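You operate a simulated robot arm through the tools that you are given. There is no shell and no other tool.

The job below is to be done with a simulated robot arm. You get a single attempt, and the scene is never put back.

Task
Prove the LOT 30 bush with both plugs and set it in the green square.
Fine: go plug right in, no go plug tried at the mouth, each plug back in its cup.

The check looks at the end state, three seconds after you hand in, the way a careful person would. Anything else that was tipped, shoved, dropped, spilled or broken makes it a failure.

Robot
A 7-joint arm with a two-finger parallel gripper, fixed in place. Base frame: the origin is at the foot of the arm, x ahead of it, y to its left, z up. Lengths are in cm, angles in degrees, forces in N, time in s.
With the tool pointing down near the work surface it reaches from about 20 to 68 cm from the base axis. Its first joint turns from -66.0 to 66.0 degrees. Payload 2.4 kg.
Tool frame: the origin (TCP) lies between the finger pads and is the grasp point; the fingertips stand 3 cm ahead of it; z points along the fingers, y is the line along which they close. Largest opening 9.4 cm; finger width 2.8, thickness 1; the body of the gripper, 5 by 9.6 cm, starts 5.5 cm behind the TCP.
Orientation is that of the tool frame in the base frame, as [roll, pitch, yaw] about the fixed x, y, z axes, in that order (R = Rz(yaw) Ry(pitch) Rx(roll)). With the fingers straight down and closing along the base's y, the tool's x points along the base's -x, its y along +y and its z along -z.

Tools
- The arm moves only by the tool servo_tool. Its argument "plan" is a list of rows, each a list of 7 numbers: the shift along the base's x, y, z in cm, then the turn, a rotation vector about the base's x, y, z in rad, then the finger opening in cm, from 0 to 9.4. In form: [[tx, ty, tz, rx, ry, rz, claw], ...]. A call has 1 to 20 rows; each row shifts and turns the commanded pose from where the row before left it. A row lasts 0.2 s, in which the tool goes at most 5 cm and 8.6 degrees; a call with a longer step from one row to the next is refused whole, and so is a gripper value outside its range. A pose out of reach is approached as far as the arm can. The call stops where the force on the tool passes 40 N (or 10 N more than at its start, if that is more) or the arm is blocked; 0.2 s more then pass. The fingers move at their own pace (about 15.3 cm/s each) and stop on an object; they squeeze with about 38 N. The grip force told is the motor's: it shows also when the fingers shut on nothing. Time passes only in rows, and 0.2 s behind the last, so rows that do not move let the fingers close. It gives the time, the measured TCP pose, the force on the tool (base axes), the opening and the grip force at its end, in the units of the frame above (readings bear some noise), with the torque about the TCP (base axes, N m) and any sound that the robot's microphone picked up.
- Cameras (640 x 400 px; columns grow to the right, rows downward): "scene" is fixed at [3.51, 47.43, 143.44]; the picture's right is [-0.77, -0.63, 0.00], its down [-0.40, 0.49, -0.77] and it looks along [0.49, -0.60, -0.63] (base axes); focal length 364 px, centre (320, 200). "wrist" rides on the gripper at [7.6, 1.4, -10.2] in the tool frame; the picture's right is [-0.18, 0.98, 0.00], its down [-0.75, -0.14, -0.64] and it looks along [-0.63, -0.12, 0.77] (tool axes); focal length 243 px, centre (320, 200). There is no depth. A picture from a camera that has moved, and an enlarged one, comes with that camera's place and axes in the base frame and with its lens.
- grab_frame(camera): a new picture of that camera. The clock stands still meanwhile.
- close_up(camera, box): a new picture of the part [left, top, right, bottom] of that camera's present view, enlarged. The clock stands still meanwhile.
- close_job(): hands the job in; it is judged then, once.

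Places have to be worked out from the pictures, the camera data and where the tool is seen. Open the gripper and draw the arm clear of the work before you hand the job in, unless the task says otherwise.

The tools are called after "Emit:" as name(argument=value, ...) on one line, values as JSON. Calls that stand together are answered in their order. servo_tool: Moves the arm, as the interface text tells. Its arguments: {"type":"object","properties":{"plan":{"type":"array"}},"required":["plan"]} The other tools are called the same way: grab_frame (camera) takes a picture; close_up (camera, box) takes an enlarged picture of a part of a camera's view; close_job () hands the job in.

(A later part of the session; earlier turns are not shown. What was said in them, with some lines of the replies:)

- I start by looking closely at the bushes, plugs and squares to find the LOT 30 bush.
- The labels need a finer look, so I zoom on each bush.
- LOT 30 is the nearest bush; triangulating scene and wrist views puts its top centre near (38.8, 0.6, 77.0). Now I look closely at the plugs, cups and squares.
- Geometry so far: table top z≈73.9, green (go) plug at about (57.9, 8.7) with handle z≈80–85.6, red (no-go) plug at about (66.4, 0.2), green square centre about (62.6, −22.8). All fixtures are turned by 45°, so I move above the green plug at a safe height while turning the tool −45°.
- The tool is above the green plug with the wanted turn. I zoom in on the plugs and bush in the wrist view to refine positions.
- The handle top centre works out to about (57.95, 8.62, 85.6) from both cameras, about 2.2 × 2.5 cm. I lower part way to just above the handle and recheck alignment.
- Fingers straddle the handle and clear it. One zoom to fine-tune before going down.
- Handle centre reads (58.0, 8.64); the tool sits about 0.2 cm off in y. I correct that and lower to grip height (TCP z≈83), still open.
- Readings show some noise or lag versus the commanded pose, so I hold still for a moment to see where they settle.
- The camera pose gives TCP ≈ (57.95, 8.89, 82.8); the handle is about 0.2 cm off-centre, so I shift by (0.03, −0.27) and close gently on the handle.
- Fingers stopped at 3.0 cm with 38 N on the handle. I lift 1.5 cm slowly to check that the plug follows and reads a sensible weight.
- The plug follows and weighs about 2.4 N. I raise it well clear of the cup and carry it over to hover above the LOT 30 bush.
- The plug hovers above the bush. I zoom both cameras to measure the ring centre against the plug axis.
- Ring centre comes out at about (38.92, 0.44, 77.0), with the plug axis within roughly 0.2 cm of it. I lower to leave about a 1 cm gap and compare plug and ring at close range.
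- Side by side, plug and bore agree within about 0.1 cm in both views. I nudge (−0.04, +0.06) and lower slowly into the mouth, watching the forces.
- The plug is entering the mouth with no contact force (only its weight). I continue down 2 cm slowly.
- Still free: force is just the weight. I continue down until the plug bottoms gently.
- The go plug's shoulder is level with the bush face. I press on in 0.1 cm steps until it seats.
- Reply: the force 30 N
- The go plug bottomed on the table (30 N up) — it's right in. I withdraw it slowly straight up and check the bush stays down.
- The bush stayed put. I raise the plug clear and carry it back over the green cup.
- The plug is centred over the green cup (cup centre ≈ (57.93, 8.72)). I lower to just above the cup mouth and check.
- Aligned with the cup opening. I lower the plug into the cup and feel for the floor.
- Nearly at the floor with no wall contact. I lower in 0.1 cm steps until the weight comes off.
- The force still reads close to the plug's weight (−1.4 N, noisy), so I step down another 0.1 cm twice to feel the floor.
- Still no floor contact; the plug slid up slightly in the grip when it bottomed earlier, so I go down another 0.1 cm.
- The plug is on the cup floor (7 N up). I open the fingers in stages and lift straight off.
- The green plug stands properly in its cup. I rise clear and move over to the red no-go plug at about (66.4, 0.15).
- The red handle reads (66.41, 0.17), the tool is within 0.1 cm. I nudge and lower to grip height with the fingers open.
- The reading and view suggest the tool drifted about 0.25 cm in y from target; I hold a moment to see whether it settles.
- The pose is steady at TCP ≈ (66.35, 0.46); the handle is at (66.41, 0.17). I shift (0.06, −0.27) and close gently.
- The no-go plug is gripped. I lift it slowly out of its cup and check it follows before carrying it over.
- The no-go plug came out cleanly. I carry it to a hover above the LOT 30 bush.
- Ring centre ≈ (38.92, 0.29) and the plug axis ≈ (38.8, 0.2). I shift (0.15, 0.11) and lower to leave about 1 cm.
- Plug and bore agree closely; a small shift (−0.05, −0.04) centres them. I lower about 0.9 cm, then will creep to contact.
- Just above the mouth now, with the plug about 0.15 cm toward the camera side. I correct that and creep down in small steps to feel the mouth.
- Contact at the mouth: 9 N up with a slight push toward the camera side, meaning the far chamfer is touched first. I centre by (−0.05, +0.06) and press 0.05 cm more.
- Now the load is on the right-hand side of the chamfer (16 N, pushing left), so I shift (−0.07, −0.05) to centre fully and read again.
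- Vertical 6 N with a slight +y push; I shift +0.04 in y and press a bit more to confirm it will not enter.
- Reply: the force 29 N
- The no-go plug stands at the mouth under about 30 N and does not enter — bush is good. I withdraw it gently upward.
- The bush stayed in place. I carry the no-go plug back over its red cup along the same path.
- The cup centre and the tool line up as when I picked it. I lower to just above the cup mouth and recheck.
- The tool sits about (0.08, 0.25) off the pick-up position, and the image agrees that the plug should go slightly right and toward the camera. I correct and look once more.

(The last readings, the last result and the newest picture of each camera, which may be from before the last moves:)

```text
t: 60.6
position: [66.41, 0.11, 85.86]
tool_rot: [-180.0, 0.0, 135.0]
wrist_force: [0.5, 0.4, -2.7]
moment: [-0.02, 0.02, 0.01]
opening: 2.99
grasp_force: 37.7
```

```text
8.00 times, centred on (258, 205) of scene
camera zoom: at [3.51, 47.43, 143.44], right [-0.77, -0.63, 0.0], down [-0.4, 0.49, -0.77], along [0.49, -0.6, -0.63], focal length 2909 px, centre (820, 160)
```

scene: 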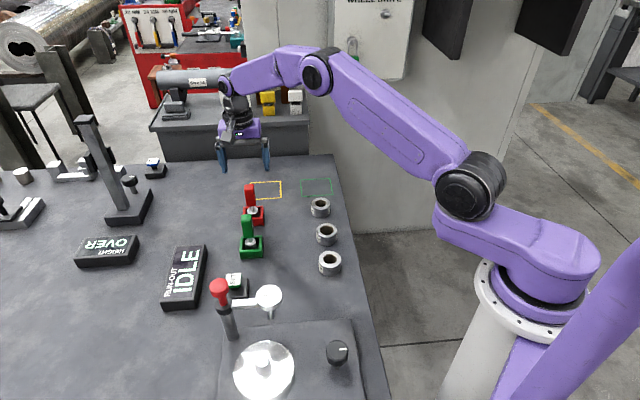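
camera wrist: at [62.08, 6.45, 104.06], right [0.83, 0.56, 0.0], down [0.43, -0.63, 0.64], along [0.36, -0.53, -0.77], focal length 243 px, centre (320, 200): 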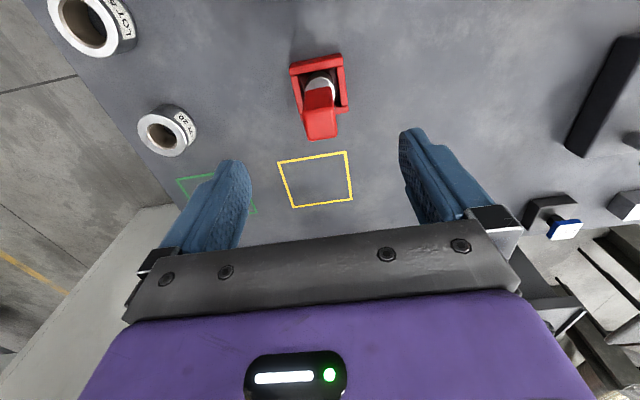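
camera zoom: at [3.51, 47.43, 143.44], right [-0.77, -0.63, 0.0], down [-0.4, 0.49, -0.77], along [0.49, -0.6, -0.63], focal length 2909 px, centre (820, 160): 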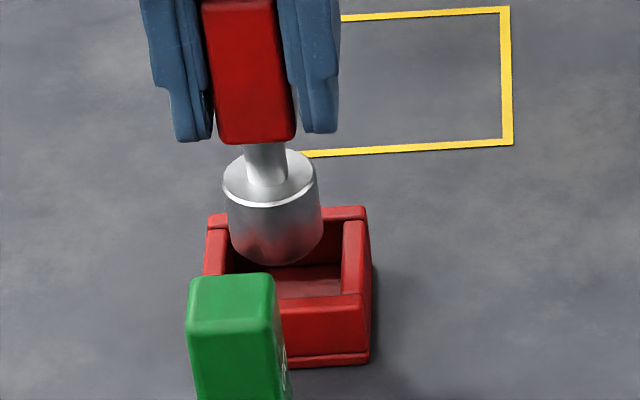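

Clearances left and right are even now. I lower the plug into the red cup.

Emit:
servo_tool(plan=[[0, 0, -0.4, 0, 0, 0, 0.5], [0, 0, -0.5, 0, 0, 0, 0.5], [0, 0, -0.5, 0, 0, 0, 0.5], [0, 0, -0.5, 0, 0, 0, 0.5], [0, 0, -0.5, 0, 0, 0, 0.5], [0, 0, -0.3, 0, 0, 0, 0.5], [0, 0, -0.1, 0, 0, 0, 0.5], [0, 0, 0, 0, 0, 0, 0.5]])

Emit:
close_up(camera="wrist", box=[280, 60, 370, 150])

Emit:
close_up(camera="scene", box=[235, 180, 280, 230])

```text
t: 62.4
position: [66.52, 0.13, 82.95]
tool_rot: [-180.0, 0.0, 135.0]
wrist_force: [0.1, 0.6, -2.3]
moment: [0.02, 0.03, 0.03]
opening: 3.01
grasp_force: 38.5
```

```text
4.44 times, centred on (325, 105) of wrist
camera zoom: at [62.13, 6.61, 93.25], right [0.83, 0.56, 0.0], down [0.43, -0.63, 0.64], along [0.36, -0.53, -0.77], focal length 1078 px, centre (298, 622)
```

zoom: 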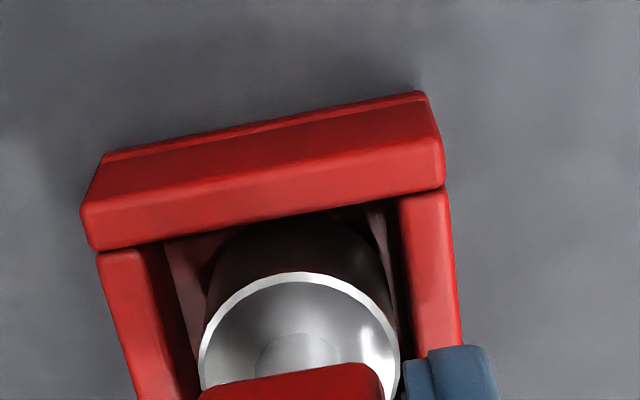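

```text
8.00 times, centred on (258, 205) of scene
camera zoom: at [3.51, 47.43, 143.44], right [-0.77, -0.63, 0.0], down [-0.4, 0.49, -0.77], along [0.49, -0.6, -0.63], focal length 2909 px, centre (820, 160)
```

zoom: 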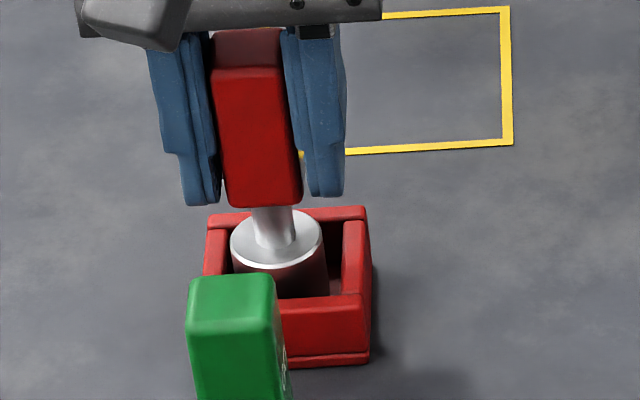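

The plug is inside the red cup, a few millimetres above the floor. I creep down to feel it seat.

Emit:
servo_tool(plan=[[0, 0, -0.1, 0, 0, 0, 0.5], [0, 0, -0.1, 0, 0, 0, 0.5], [0, 0, 0, 0, 0, 0, 0.5]])

```text
t: 63.2
position: [66.53, 0.07, 82.85]
tool_rot: [-179.9, 0.0, 135.0]
wrist_force: [0.3, 0.3, -3.1]
moment: [0.0, 0.02, -0.02]
opening: 3.01
grasp_force: 38.2
```

No floor contact yet (only the plug's weight shows), so another 0.1 cm down.

Emit:
servo_tool(plan=[[0, 0, -0.1, 0, 0, 0, 0.5], [0, 0, 0, 0, 0, 0, 0.5]])

```text
t: 63.8
position: [66.56, 0.11, 82.84]
tool_rot: [-179.9, 0.0, 135.0]
wrist_force: [-0.8, -0.4, -0.2]
moment: [-0.04, 0.05, 0.0]
opening: 3.02
grasp_force: 37.6
```

The weight is coming off (−0.2 N), so it is touching. I go 0.05 cm more, then open in stages and lift off.

Emit:
servo_tool(plan=[[0, 0, -0.05, 0, 0, 0, 0.5], [0, 0, 0, 0, 0, 0, 0.5]])

Emit:
servo_tool(plan=[[0, 0, 0, 0, 0, 0, 3.4], [0, 0, 0, 0, 0, 0, 4.5], [0, 0, 0, 0, 0, 0, 7], [0, 0, 0, 0, 0, 0, 9.4], [0, 0, 0, 0, 0, 0, 9.4], [0, 0, 0.5, 0, 0, 0, 9.4], [0, 0, 1.0, 0, 0, 0, 9.4], [0, 0, 0, 0, 0, 0, 9.4]])

Emit:
grab_frame(camera="wrist")

Emit:
close_up(camera="scene", box=[220, 165, 300, 265])

```text
t: 64.4
position: [66.51, 0.08, 82.77]
tool_rot: [179.8, 0.1, 135.0]
wrist_force: [-0.9, 1.5, 6.9]
moment: [0.05, 0.12, -0.01]
opening: 3.03
grasp_force: 38.3
```

```text
t: 66.2
position: [66.47, 0.25, 84.21]
tool_rot: [-180.0, 0.0, 135.0]
wrist_force: [0.0, 0.0, -0.9]
moment: [0.01, -0.02, -0.02]
opening: 9.39
grasp_force: 0.1
```

```text
taken
camera wrist: at [62.1, 6.65, 94.49], right [0.83, 0.56, 0.0], down [0.43, -0.63, 0.64], along [0.36, -0.53, -0.77], focal length 243 px, centre (320, 200)
```

wrist: 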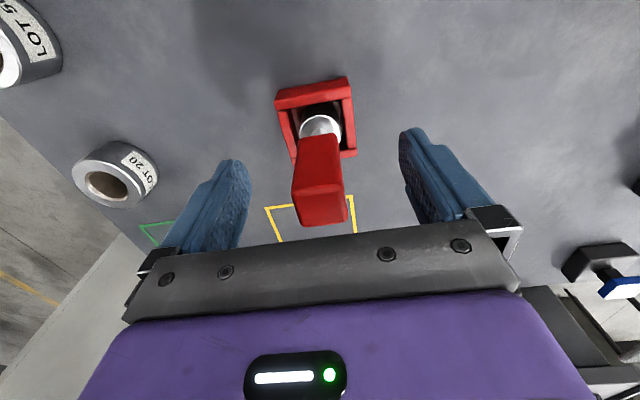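

```text
4.00 times, centred on (260, 215) of scene
camera zoom: at [3.51, 47.43, 143.44], right [-0.77, -0.63, 0.0], down [-0.4, 0.49, -0.77], along [0.49, -0.6, -0.63], focal length 1455 px, centre (560, 140)
```

zoom: 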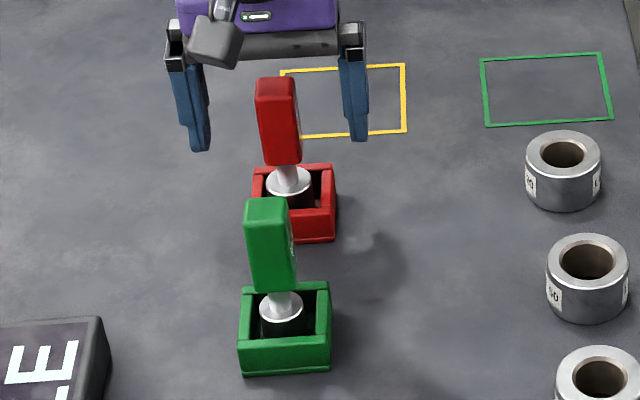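

Both plugs stand in their own cups. I rise and go over to the LOT 30 bush to pick it up.

Emit:
servo_tool(plan=[[0, 0, 3, 0, 0, 0, 9.4], [0, 0, 3.5, 0, 0, 0, 9.4], [0, 0, 3.25, 0, 0, 0, 9.4], [-2.07, 0, 0, 0, 0, 0, 9.4], [-3, 0, 0, 0, 0, 0, 9.4], [-3, 0, 0, 0, 0, 0, 9.4], [-3, 0, 0, 0, 0, 0, 9.4], [-3, 0, 0, 0, 0, 0, 9.4], [-3, 0, 0, 0, 0, 0, 9.4], [-3, 0, 0, 0, 0, 0, 9.4], [-3, 0, 0, 0, 0, 0, 9.4], [-2.5, 0, 0, 0, 0, 0, 9.4], [-1.5, 0, 0, 0, 0, 0, 9.4], [-0.5, 0, 0, 0, 0, 0, 9.4], [0, 0, 0, 0, 0, 0, 9.4], [0, 0, 0, 0, 0, 0, 9.4], [0, 0, 0, 0, 0, 0, 9.4]])

Emit:
grab_frame(camera="wrist")

Emit:
close_up(camera="wrist", box=[270, 20, 370, 140])

Emit:
grab_frame(camera="scene")

```text
t: 69.8
position: [38.77, 0.43, 93.84]
tool_rot: [180.0, 0.0, 135.0]
wrist_force: [-0.1, -0.2, -0.5]
moment: [0.01, -0.02, -0.02]
opening: 9.41
grasp_force: 0.2
```

```text
taken
camera wrist: at [34.43, 6.85, 104.04], right [0.83, 0.56, 0.0], down [0.43, -0.63, 0.64], along [0.36, -0.53, -0.77], focal length 243 px, centre (320, 200)
```

wrist: 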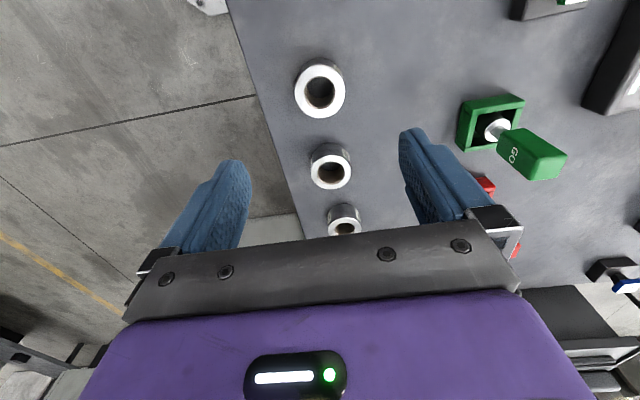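

```text
3.33 times, centred on (320, 80) of wrist
camera zoom: at [34.43, 6.85, 104.04], right [0.83, 0.56, 0.0], down [0.43, -0.63, 0.64], along [0.36, -0.53, -0.77], focal length 809 px, centre (320, 600)
```

zoom: 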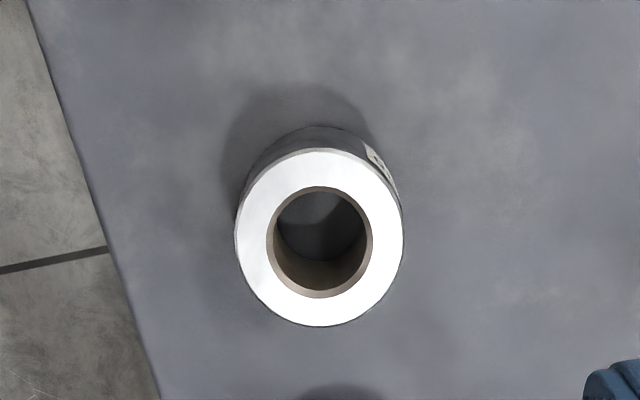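

```text
taken
```

scene: 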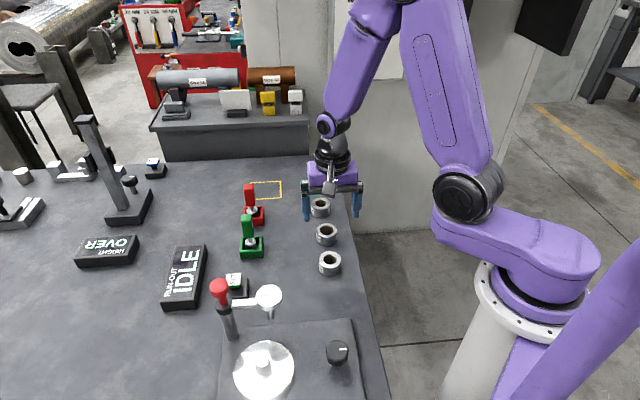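

The bush centre computes to (38.80, 0.44), right under the tool (38.82, 0.49). I descend to just above the bush and check before going around it.

Emit:
servo_tool(plan=[[0, 0, -2.5, 0, 0, 0, 9.4], [0, 0, -3, 0, 0, 0, 9.4], [0, 0, -3, 0, 0, 0, 9.4], [0, 0, -2, 0, 0, 0, 9.4], [0, 0, -1, 0, 0, 0, 9.4], [0, 0, 0, 0, 0, 0, 9.4], [0, 0, 0, 0, 0, 0, 9.4]])

Emit:
grab_frame(camera="wrist")

Emit:
close_up(camera="scene", box=[280, 180, 380, 290])

```text
t: 71.4
position: [38.81, 0.24, 82.36]
tool_rot: [-180.0, 0.0, 135.1]
wrist_force: [0.0, -0.7, 0.3]
moment: [-0.02, 0.03, -0.01]
opening: 9.41
grasp_force: 0.1
```

```text
taken
camera wrist: at [34.52, 6.67, 92.6], right [0.83, 0.56, 0.0], down [0.43, -0.63, 0.64], along [0.36, -0.53, -0.77], focal length 243 px, centre (320, 200)
```

wrist: 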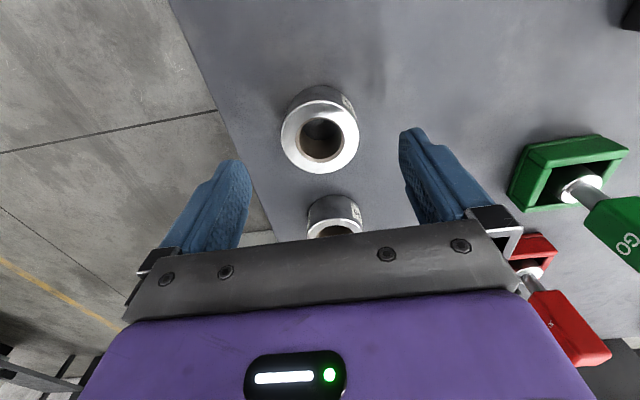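

```text
3.64 times, centred on (330, 235) of scene
camera zoom: at [3.51, 47.43, 143.44], right [-0.77, -0.63, 0.0], down [-0.4, 0.49, -0.77], along [0.49, -0.6, -0.63], focal length 1322 px, centre (284, 73)
```

zoom: 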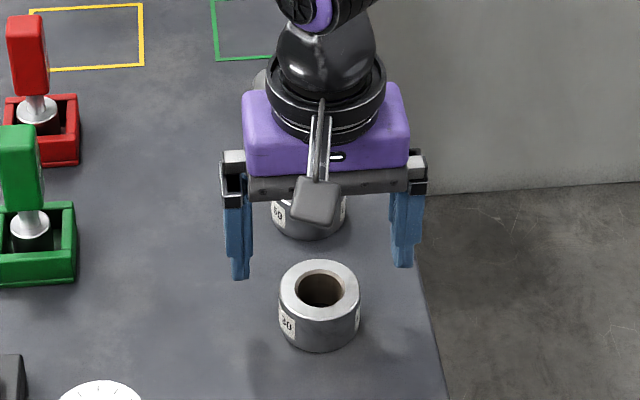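

The fingers straddle the bush evenly. I nudge (−0.08, +0.10) and lower so the fingertips stop about 0.6 cm above the table.

Emit:
servo_tool(plan=[[-0.08, 0.1, -1, 0, 0, 0, 9.4], [0, 0, -1.5, 0, 0, 0, 9.4], [0, 0, -1.3, 0, 0, 0, 9.4], [0, 0, -0.7, 0, 0, 0, 9.4], [0, 0, -0.4, 0, 0, 0, 9.4], [0, 0, 0, 0, 0, 0, 9.4], [0, 0, 0, 0, 0, 0, 9.4]])

Emit:
grab_frame(camera="wrist")

Emit:
close_up(camera="scene", box=[280, 190, 380, 300])

```text
t: 73.0
position: [38.88, 0.32, 77.64]
tool_rot: [-180.0, 0.0, 135.0]
wrist_force: [-0.1, 0.5, -0.3]
moment: [-0.01, 0.03, -0.01]
opening: 9.41
grasp_force: 0.0
```

```text
taken
camera wrist: at [34.55, 6.71, 87.8], right [0.83, 0.56, 0.0], down [0.43, -0.63, 0.64], along [0.36, -0.53, -0.77], focal length 243 px, centre (320, 200)
```

wrist: 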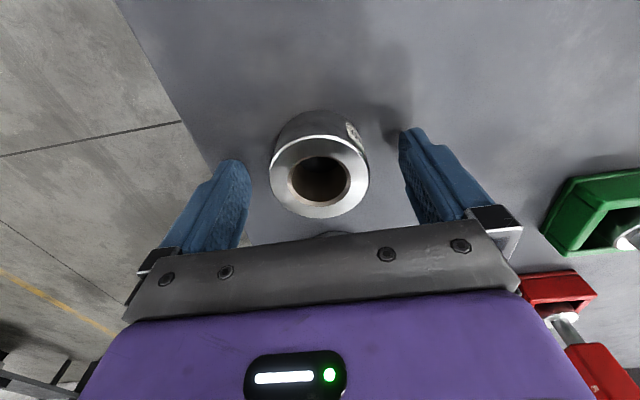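

```text
3.64 times, centred on (330, 245) of scene
camera zoom: at [3.51, 47.43, 143.44], right [-0.77, -0.63, 0.0], down [-0.4, 0.49, -0.77], along [0.49, -0.6, -0.63], focal length 1322 px, centre (284, 36)
```

zoom: 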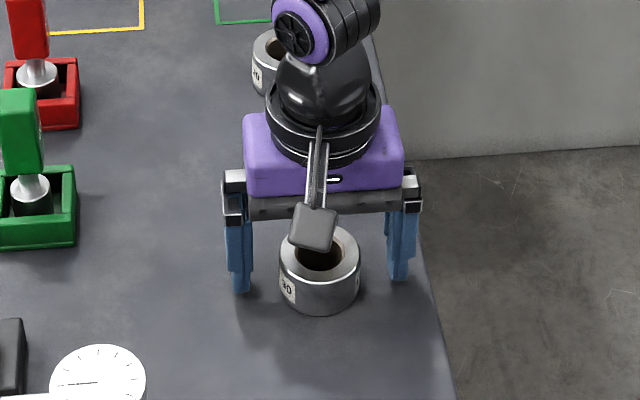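

The bush sits central between the fingers. I close on it gradually.

Emit:
servo_tool(plan=[[-0.05, 0.07, 0, 0, 0, 0, 9.4], [0, 0, 0, 0, 0, 0, 7.5], [0, 0, 0, 0, 0, 0, 6.4], [0, 0, 0, 0, 0, 0, 5.8], [0, 0, 0, 0, 0, 0, 5.4], [0, 0, 0, 0, 0, 0, 5.0], [0, 0, 0, 0, 0, 0, 4.0], [0, 0, 0, 0, 0, 0, 3.0]])

Emit:
close_up(camera="wrist", box=[160, 70, 480, 270])

```text
t: 74.8
position: [38.74, 0.5, 77.45]
tool_rot: [179.9, -0.1, 135.0]
wrist_force: [-2.0, 0.9, 1.2]
moment: [-0.14, 0.11, 0.01]
opening: 5.31
grasp_force: 38.1
```

```text
2.00 times, centred on (320, 170) of wrist
camera zoom: at [34.49, 6.81, 87.79], right [0.83, 0.56, 0.0], down [0.43, -0.63, 0.64], along [0.36, -0.53, -0.77], focal length 485 px, centre (320, 260)
```

zoom: 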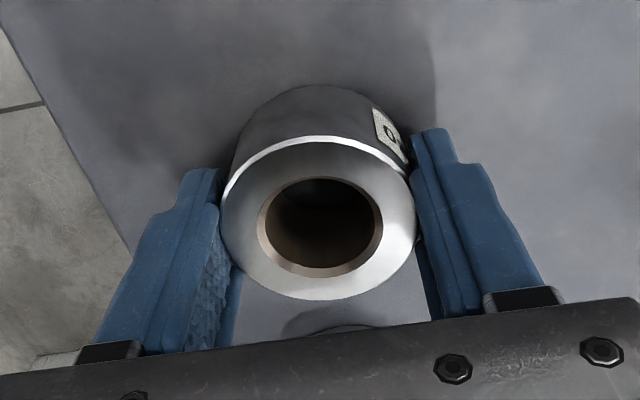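

The bush is gripped at 5.31 cm. I lift it slowly 10 cm and check before carrying it.

Emit:
servo_tool(plan=[[0, 0, 0.5, 0, 0, 0, 3.0], [0, 0, 1, 0, 0, 0, 3.0], [0, 0, 2, 0, 0, 0, 3.0], [0, 0, 2.5, 0, 0, 0, 3.0], [0, 0, 2.5, 0, 0, 0, 3.0], [0, 0, 1.5, 0, 0, 0, 3.0], [0, 0, 0, 0, 0, 0, 3.0]])

Emit:
close_up(camera="scene", box=[270, 160, 380, 290])

Emit:
close_up(camera="wrist", box=[160, 70, 480, 270])

```text
t: 76.4
position: [38.89, 0.4, 87.44]
tool_rot: [-179.9, 0.0, 135.0]
wrist_force: [0.2, 0.5, -3.4]
moment: [0.01, -0.01, -0.03]
opening: 5.35
grasp_force: 37.8
```

```text
3.08 times, centred on (325, 225) of scene
camera zoom: at [3.51, 47.43, 143.44], right [-0.77, -0.63, 0.0], down [-0.4, 0.49, -0.77], along [0.49, -0.6, -0.63], focal length 1119 px, centre (305, 123)
```

zoom: 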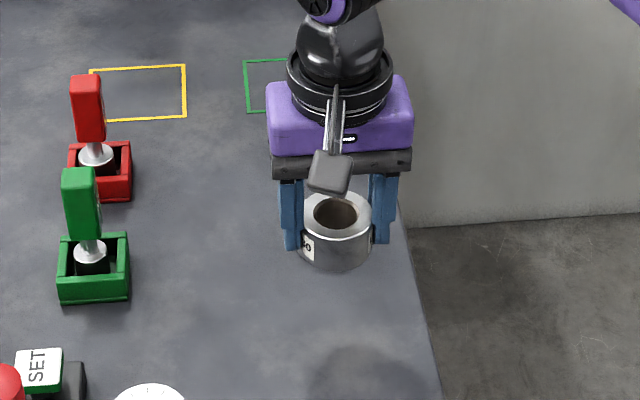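

```text
2.00 times, centred on (320, 170) of wrist
camera zoom: at [34.57, 6.82, 97.67], right [0.83, 0.56, 0.0], down [0.43, -0.63, 0.64], along [0.36, -0.53, -0.77], focal length 485 px, centre (320, 260)
```

zoom: 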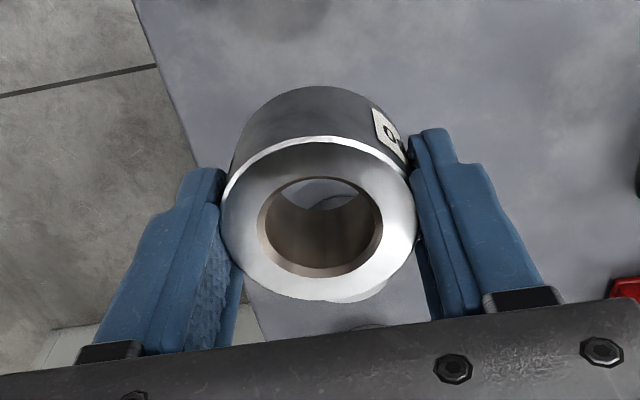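

The bush is held level (3.4 N). I carry it high over the other bushes to above the green square at about (62.55, −22.8).

Emit:
servo_tool(plan=[[1.0, -1.0, 0, 0, 0, 0, 3.0], [2.0, -2.0, 0, 0, 0, 0, 3.0], [2.3, -2.3, 0, 0, 0, 0, 3.0], [2.3, -2.3, 0, 0, 0, 0, 3.0], [2.3, -2.3, 0, 0, 0, 0, 3.0], [2.3, -2.3, 0, 0, 0, 0, 3.0], [2.3, -2.3, 0, 0, 0, 0, 3.0], [2.3, -2.3, 0, 0, 0, 0, 3.0], [2.3, -2.2, 0, 0, 0, 0, 3.0], [2.0, -1.9, 0, 0, 0, 0, 3.0], [1.5, -1.4, 0, 0, 0, 0, 3.0], [1.0, -0.96, 0, 0, 0, 0, 3.0], [0, 0, 0, 0, 0, 0, 3.0], [0, 0, 0, 0, 0, 0, 3.0], [0, 0, 0, 0, 0, 0, 3.0]])

Emit:
grab_frame(camera="scene")

Emit:
close_up(camera="wrist", box=[220, 30, 420, 230])

Emit:
close_up(camera="scene", box=[260, 120, 380, 230])

```text
t: 79.6
position: [62.4, -22.97, 87.6]
tool_rot: [-180.0, -0.1, 134.9]
wrist_force: [0.6, -0.3, -3.4]
moment: [0.0, 0.01, 0.0]
opening: 5.36
grasp_force: 37.9
```

```text
taken
```

scene: 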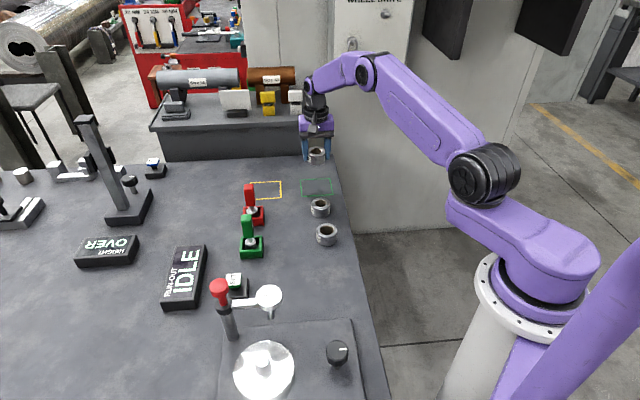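

```text
2.00 times, centred on (320, 130) of wrist
camera zoom: at [58.03, -16.51, 97.79], right [0.83, 0.56, 0.0], down [0.43, -0.63, 0.64], along [0.36, -0.53, -0.77], focal length 485 px, centre (320, 340)
```

zoom: 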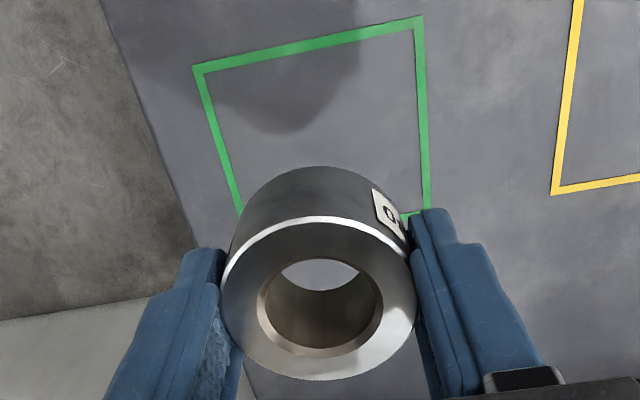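

```text
3.64 times, centred on (320, 175) of scene
camera zoom: at [3.52, 47.43, 143.44], right [-0.77, -0.63, 0.0], down [-0.4, 0.49, -0.77], along [0.49, -0.6, -0.63], focal length 1322 px, centre (320, 291)
```

zoom: 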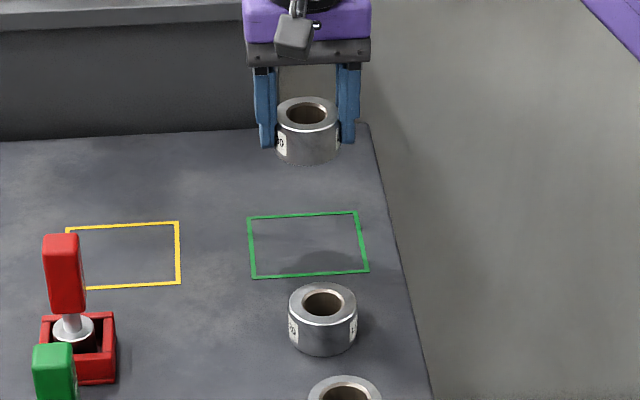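

Square centre from this view is about (62.65, −22.95), with earlier estimates close by; tool at (62.42, −22.87). I shift +0.18 in x and lower to 1 cm above the table.

Emit:
servo_tool(plan=[[0.1, 0, -1.5, 0, 0, 0, 3.0], [0.08, 0, -2.0, 0, 0, 0, 3.0], [0, 0, -2.0, 0, 0, 0, 3.0], [0, 0, -2.0, 0, 0, 0, 3.0], [0, 0, -1.0, 0, 0, 0, 3.0], [0, 0, -0.5, 0, 0, 0, 3.0], [0, 0, 0, 0, 0, 0, 3.0], [0, 0, 0, 0, 0, 0, 3.0]])

Emit:
close_up(camera="wrist", box=[200, 60, 440, 230])

Emit:
close_up(camera="scene", box=[270, 130, 360, 220])

```text
t: 81.4
position: [62.64, -23.08, 78.69]
tool_rot: [180.0, 0.0, 134.9]
wrist_force: [0.6, -0.1, -3.4]
moment: [-0.01, -0.02, 0.04]
opening: 5.35
grasp_force: 37.6
```

```text
2.35 times, centred on (320, 145) of wrist
camera zoom: at [58.24, -16.54, 88.79], right [0.83, 0.56, 0.0], down [0.43, -0.63, 0.64], along [0.36, -0.53, -0.77], focal length 571 px, centre (320, 329)
```

zoom: 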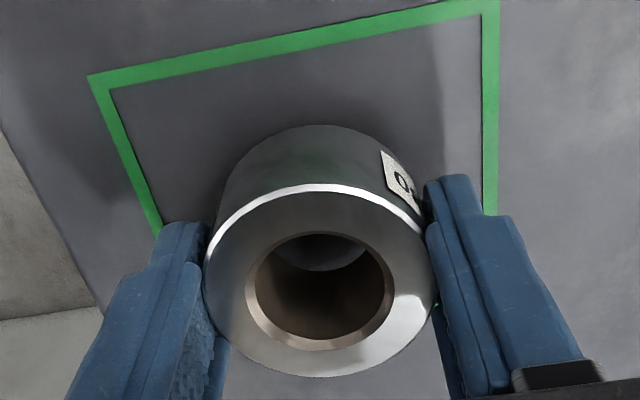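

```text
4.44 times, centred on (315, 175) of scene
camera zoom: at [3.52, 47.43, 143.44], right [-0.77, -0.63, 0.0], down [-0.4, 0.49, -0.77], along [0.49, -0.6, -0.63], focal length 1616 px, centre (342, 311)
```

zoom: 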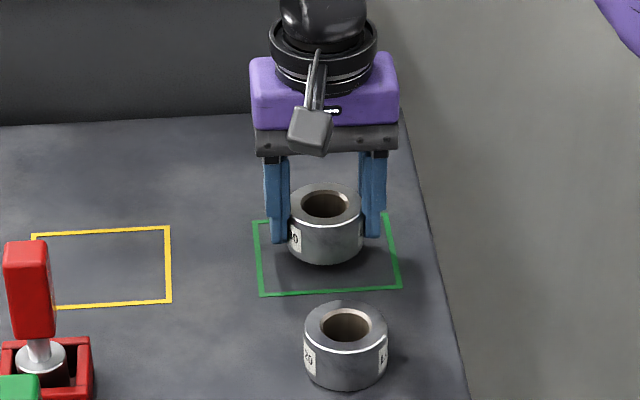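

The bush hovers about 1 cm over the middle of the green square. I creep down to set it on the table.

Emit:
servo_tool(plan=[[0, 0, -0.3, 0, 0, 0, 3.0], [0, 0, -0.3, 0, 0, 0, 3.0], [0, 0, -0.2, 0, 0, 0, 3.0], [0, 0, 0, 0, 0, 0, 3.0], [0, 0, 0, 0, 0, 0, 3.0]])

```text
t: 82.6
position: [62.57, -22.97, 77.75]
tool_rot: [179.8, 0.1, 135.0]
wrist_force: [0.5, -0.3, -2.7]
moment: [0.02, -0.01, -0.02]
opening: 5.31
grasp_force: 37.8
```

Still hanging free (−2.7 N, TCP z≈77.75). I go down in 0.1 cm steps to touch.

Emit:
servo_tool(plan=[[0, 0, -0.1, 0, 0, 0, 3.0], [0, 0, 0, 0, 0, 0, 3.0]])

```text
t: 83.2
position: [62.59, -22.84, 77.55]
tool_rot: [-180.0, 0.0, 135.1]
wrist_force: [0.0, 0.0, -3.2]
moment: [0.01, 0.01, -0.01]
opening: 5.33
grasp_force: 37.8
```

Still free; one more 0.1 cm step.

Emit:
servo_tool(plan=[[0, 0, -0.1, 0, 0, 0, 3.0], [0, 0, 0, 0, 0, 0, 3.0]])

Emit:
close_up(camera="wrist", box=[200, 60, 440, 230])

```text
t: 83.8
position: [62.58, -22.76, 77.5]
tool_rot: [-180.0, 0.0, 134.9]
wrist_force: [-1.3, 1.5, 1.8]
moment: [0.04, 0.14, -0.01]
opening: 5.37
grasp_force: 38.7
```

```text
2.35 times, centred on (320, 145) of wrist
camera zoom: at [58.25, -16.46, 87.8], right [0.83, 0.56, 0.0], down [0.43, -0.63, 0.64], along [0.36, -0.53, -0.77], focal length 571 px, centre (320, 329)
```

zoom: 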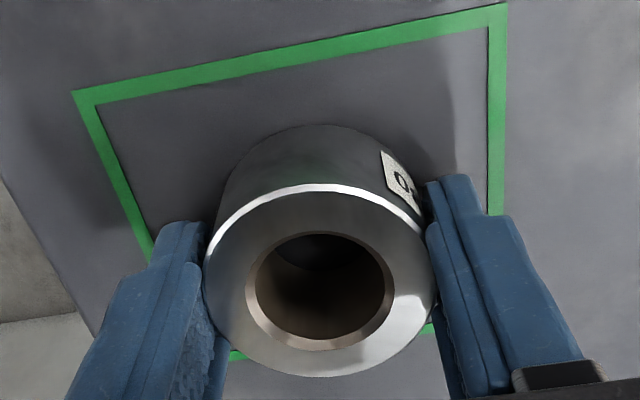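

The bush is down on the table inside the green square (net 5 N up). I open the fingers in stages and lift straight up.

Emit:
servo_tool(plan=[[0, 0, 0, 0, 0, 0, 5.7], [0, 0, 0, 0, 0, 0, 6.5], [0, 0, 0, 0, 0, 0, 8], [0, 0, 0, 0, 0, 0, 9.4], [0, 0, 0, 0, 0, 0, 9.4], [0, 0, 0.5, 0, 0, 0, 9.4], [0, 0, 1.5, 0, 0, 0, 9.4], [0, 0, 2.5, 0, 0, 0, 9.4], [0, 0, 3, 0, 0, 0, 9.4], [0, 0, 3, 0, 0, 0, 9.4], [0, 0, 0, 0, 0, 0, 9.4]])

Emit:
grab_frame(camera="wrist")

Emit:
close_up(camera="scene", box=[220, 140, 380, 270])

```text
t: 86.2
position: [62.52, -22.9, 88.13]
tool_rot: [-179.9, 0.0, 135.0]
wrist_force: [-0.3, -0.2, 0.4]
moment: [-0.01, 0.05, -0.03]
opening: 9.39
grasp_force: 0.1
```

```text
taken
camera wrist: at [58.16, -16.44, 98.41], right [0.83, 0.56, 0.0], down [0.43, -0.63, 0.64], along [0.36, -0.53, -0.77], focal length 243 px, centre (320, 200)
```

wrist: 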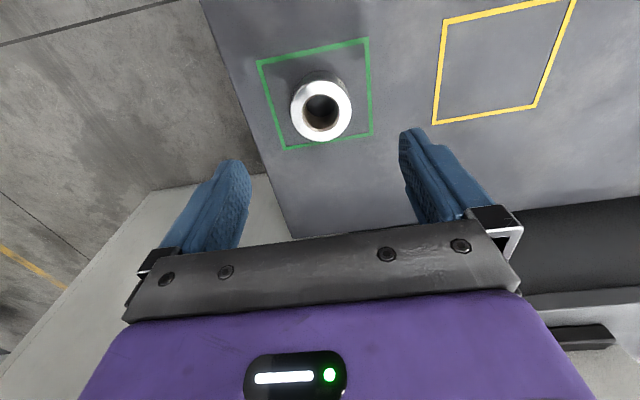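

```text
3.08 times, centred on (300, 205) of scene
camera zoom: at [3.51, 47.43, 143.44], right [-0.77, -0.63, 0.0], down [-0.4, 0.49, -0.77], along [0.49, -0.6, -0.63], focal length 1119 px, centre (382, 185)
```

zoom: 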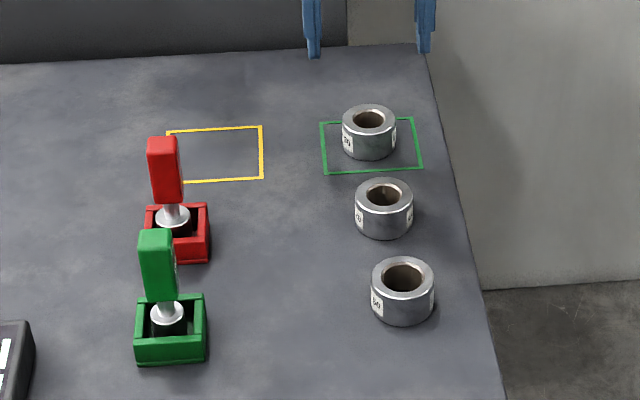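

The LOT 30 bush stands inside the green square, both plugs are in their cups. I raise the arm and draw it back clear of the work.

Emit:
servo_tool(plan=[[0, 0, 3, 0, 0, 0, 9.4], [0, 0, 4, 0, 0, 0, 9.4], [0, 0, 4, 0, 0, 0, 9.4], [0, 0, 4, 0, 0, 0, 9.4], [-2, 0.8, 2, 0, 0, 0, 9.4], [-3, 1.1, 1, 0, 0, 0, 9.4], [-3, 1.1, 0, 0, 0, 0, 9.4], [-3, 1.1, 0, 0, 0, 0, 9.4], [-3, 1.1, 0, 0, 0, 0, 9.4], [-3, 1.1, 0, 0, 0, 0, 9.4], [-3, 1.1, 0, 0, 0, 0, 9.4], [-3, 1.1, 0, 0, 0, 0, 9.4], [-3, 1.1, 0, 0, 0, 0, 9.4], [-2.5, 0.8, 0, 0, 0, 0, 9.4], [-1.5, 0.5, 0, 0, 0, 0, 9.4], [0, 0, 0, 0, 0, 0, 9.4], [0, 0, 0, 0, 0, 0, 9.4]])

Emit:
grab_frame(camera="scene")

Emit:
close_up(camera="scene", box=[220, 160, 350, 270])

Emit:
grab_frame(camera="wrist")

```text
t: 89.8
position: [32.58, -11.88, 106.23]
tool_rot: [-180.0, 0.0, 134.9]
wrist_force: [0.6, -0.7, -0.1]
moment: [0.02, 0.02, -0.02]
opening: 9.38
grasp_force: 0.1
```

```text
taken
```

scene: 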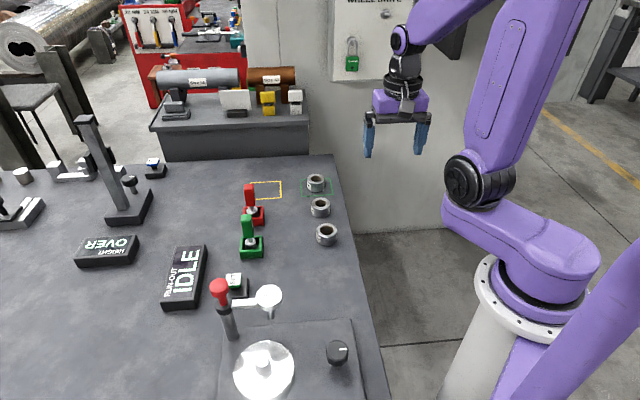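

```text
3.64 times, centred on (285, 215) of scene
camera zoom: at [3.51, 47.43, 143.44], right [-0.77, -0.63, 0.0], down [-0.4, 0.49, -0.77], along [0.49, -0.6, -0.63], focal length 1322 px, centre (447, 146)
```

zoom: 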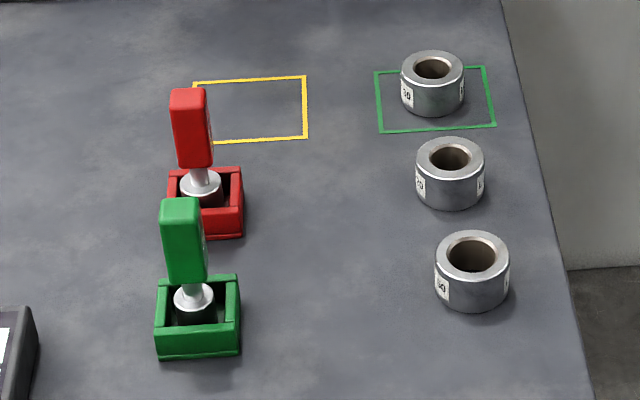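

```text
taken
camera wrist: at [28.27, -5.47, 116.42], right [0.83, 0.56, 0.0], down [0.43, -0.63, 0.64], along [0.36, -0.53, -0.77], focal length 243 px, centre (320, 200)
```

wrist: 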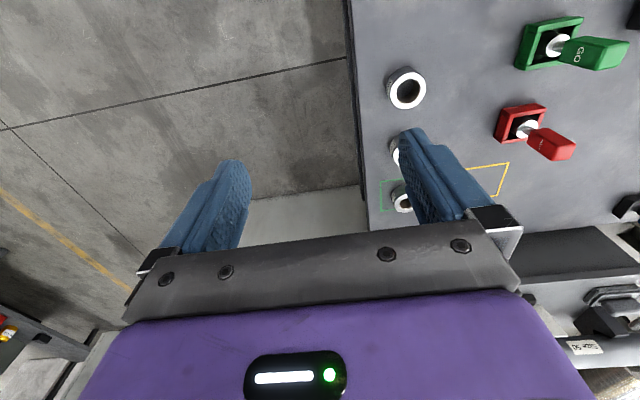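

The bush stands centred in the green square, both plugs are upright in their own cups, the other items are where they were, and the gripper is open and clear. I hand the job in.

Emit:
close_job()

```text
The job is handed in.
```

I proved the LOT 30 bush with both plugs, set it in the green square and handed the job in. I don't have the judging result.

- **Go plug:** it went all the way into the bore with no side force and bottomed on the table. It is back in the green cup.
- **No-go plug:** I pressed it at the mouth with about 30 N and it did not enter. It is back in the red cup.
- **Bush:** LOT 30 stands on the table close to the centre of the green square.

The last pictures showed both plugs upright in their own cups and nothing else tipped or moved. I left the gripper open and drawn back clear of the work.
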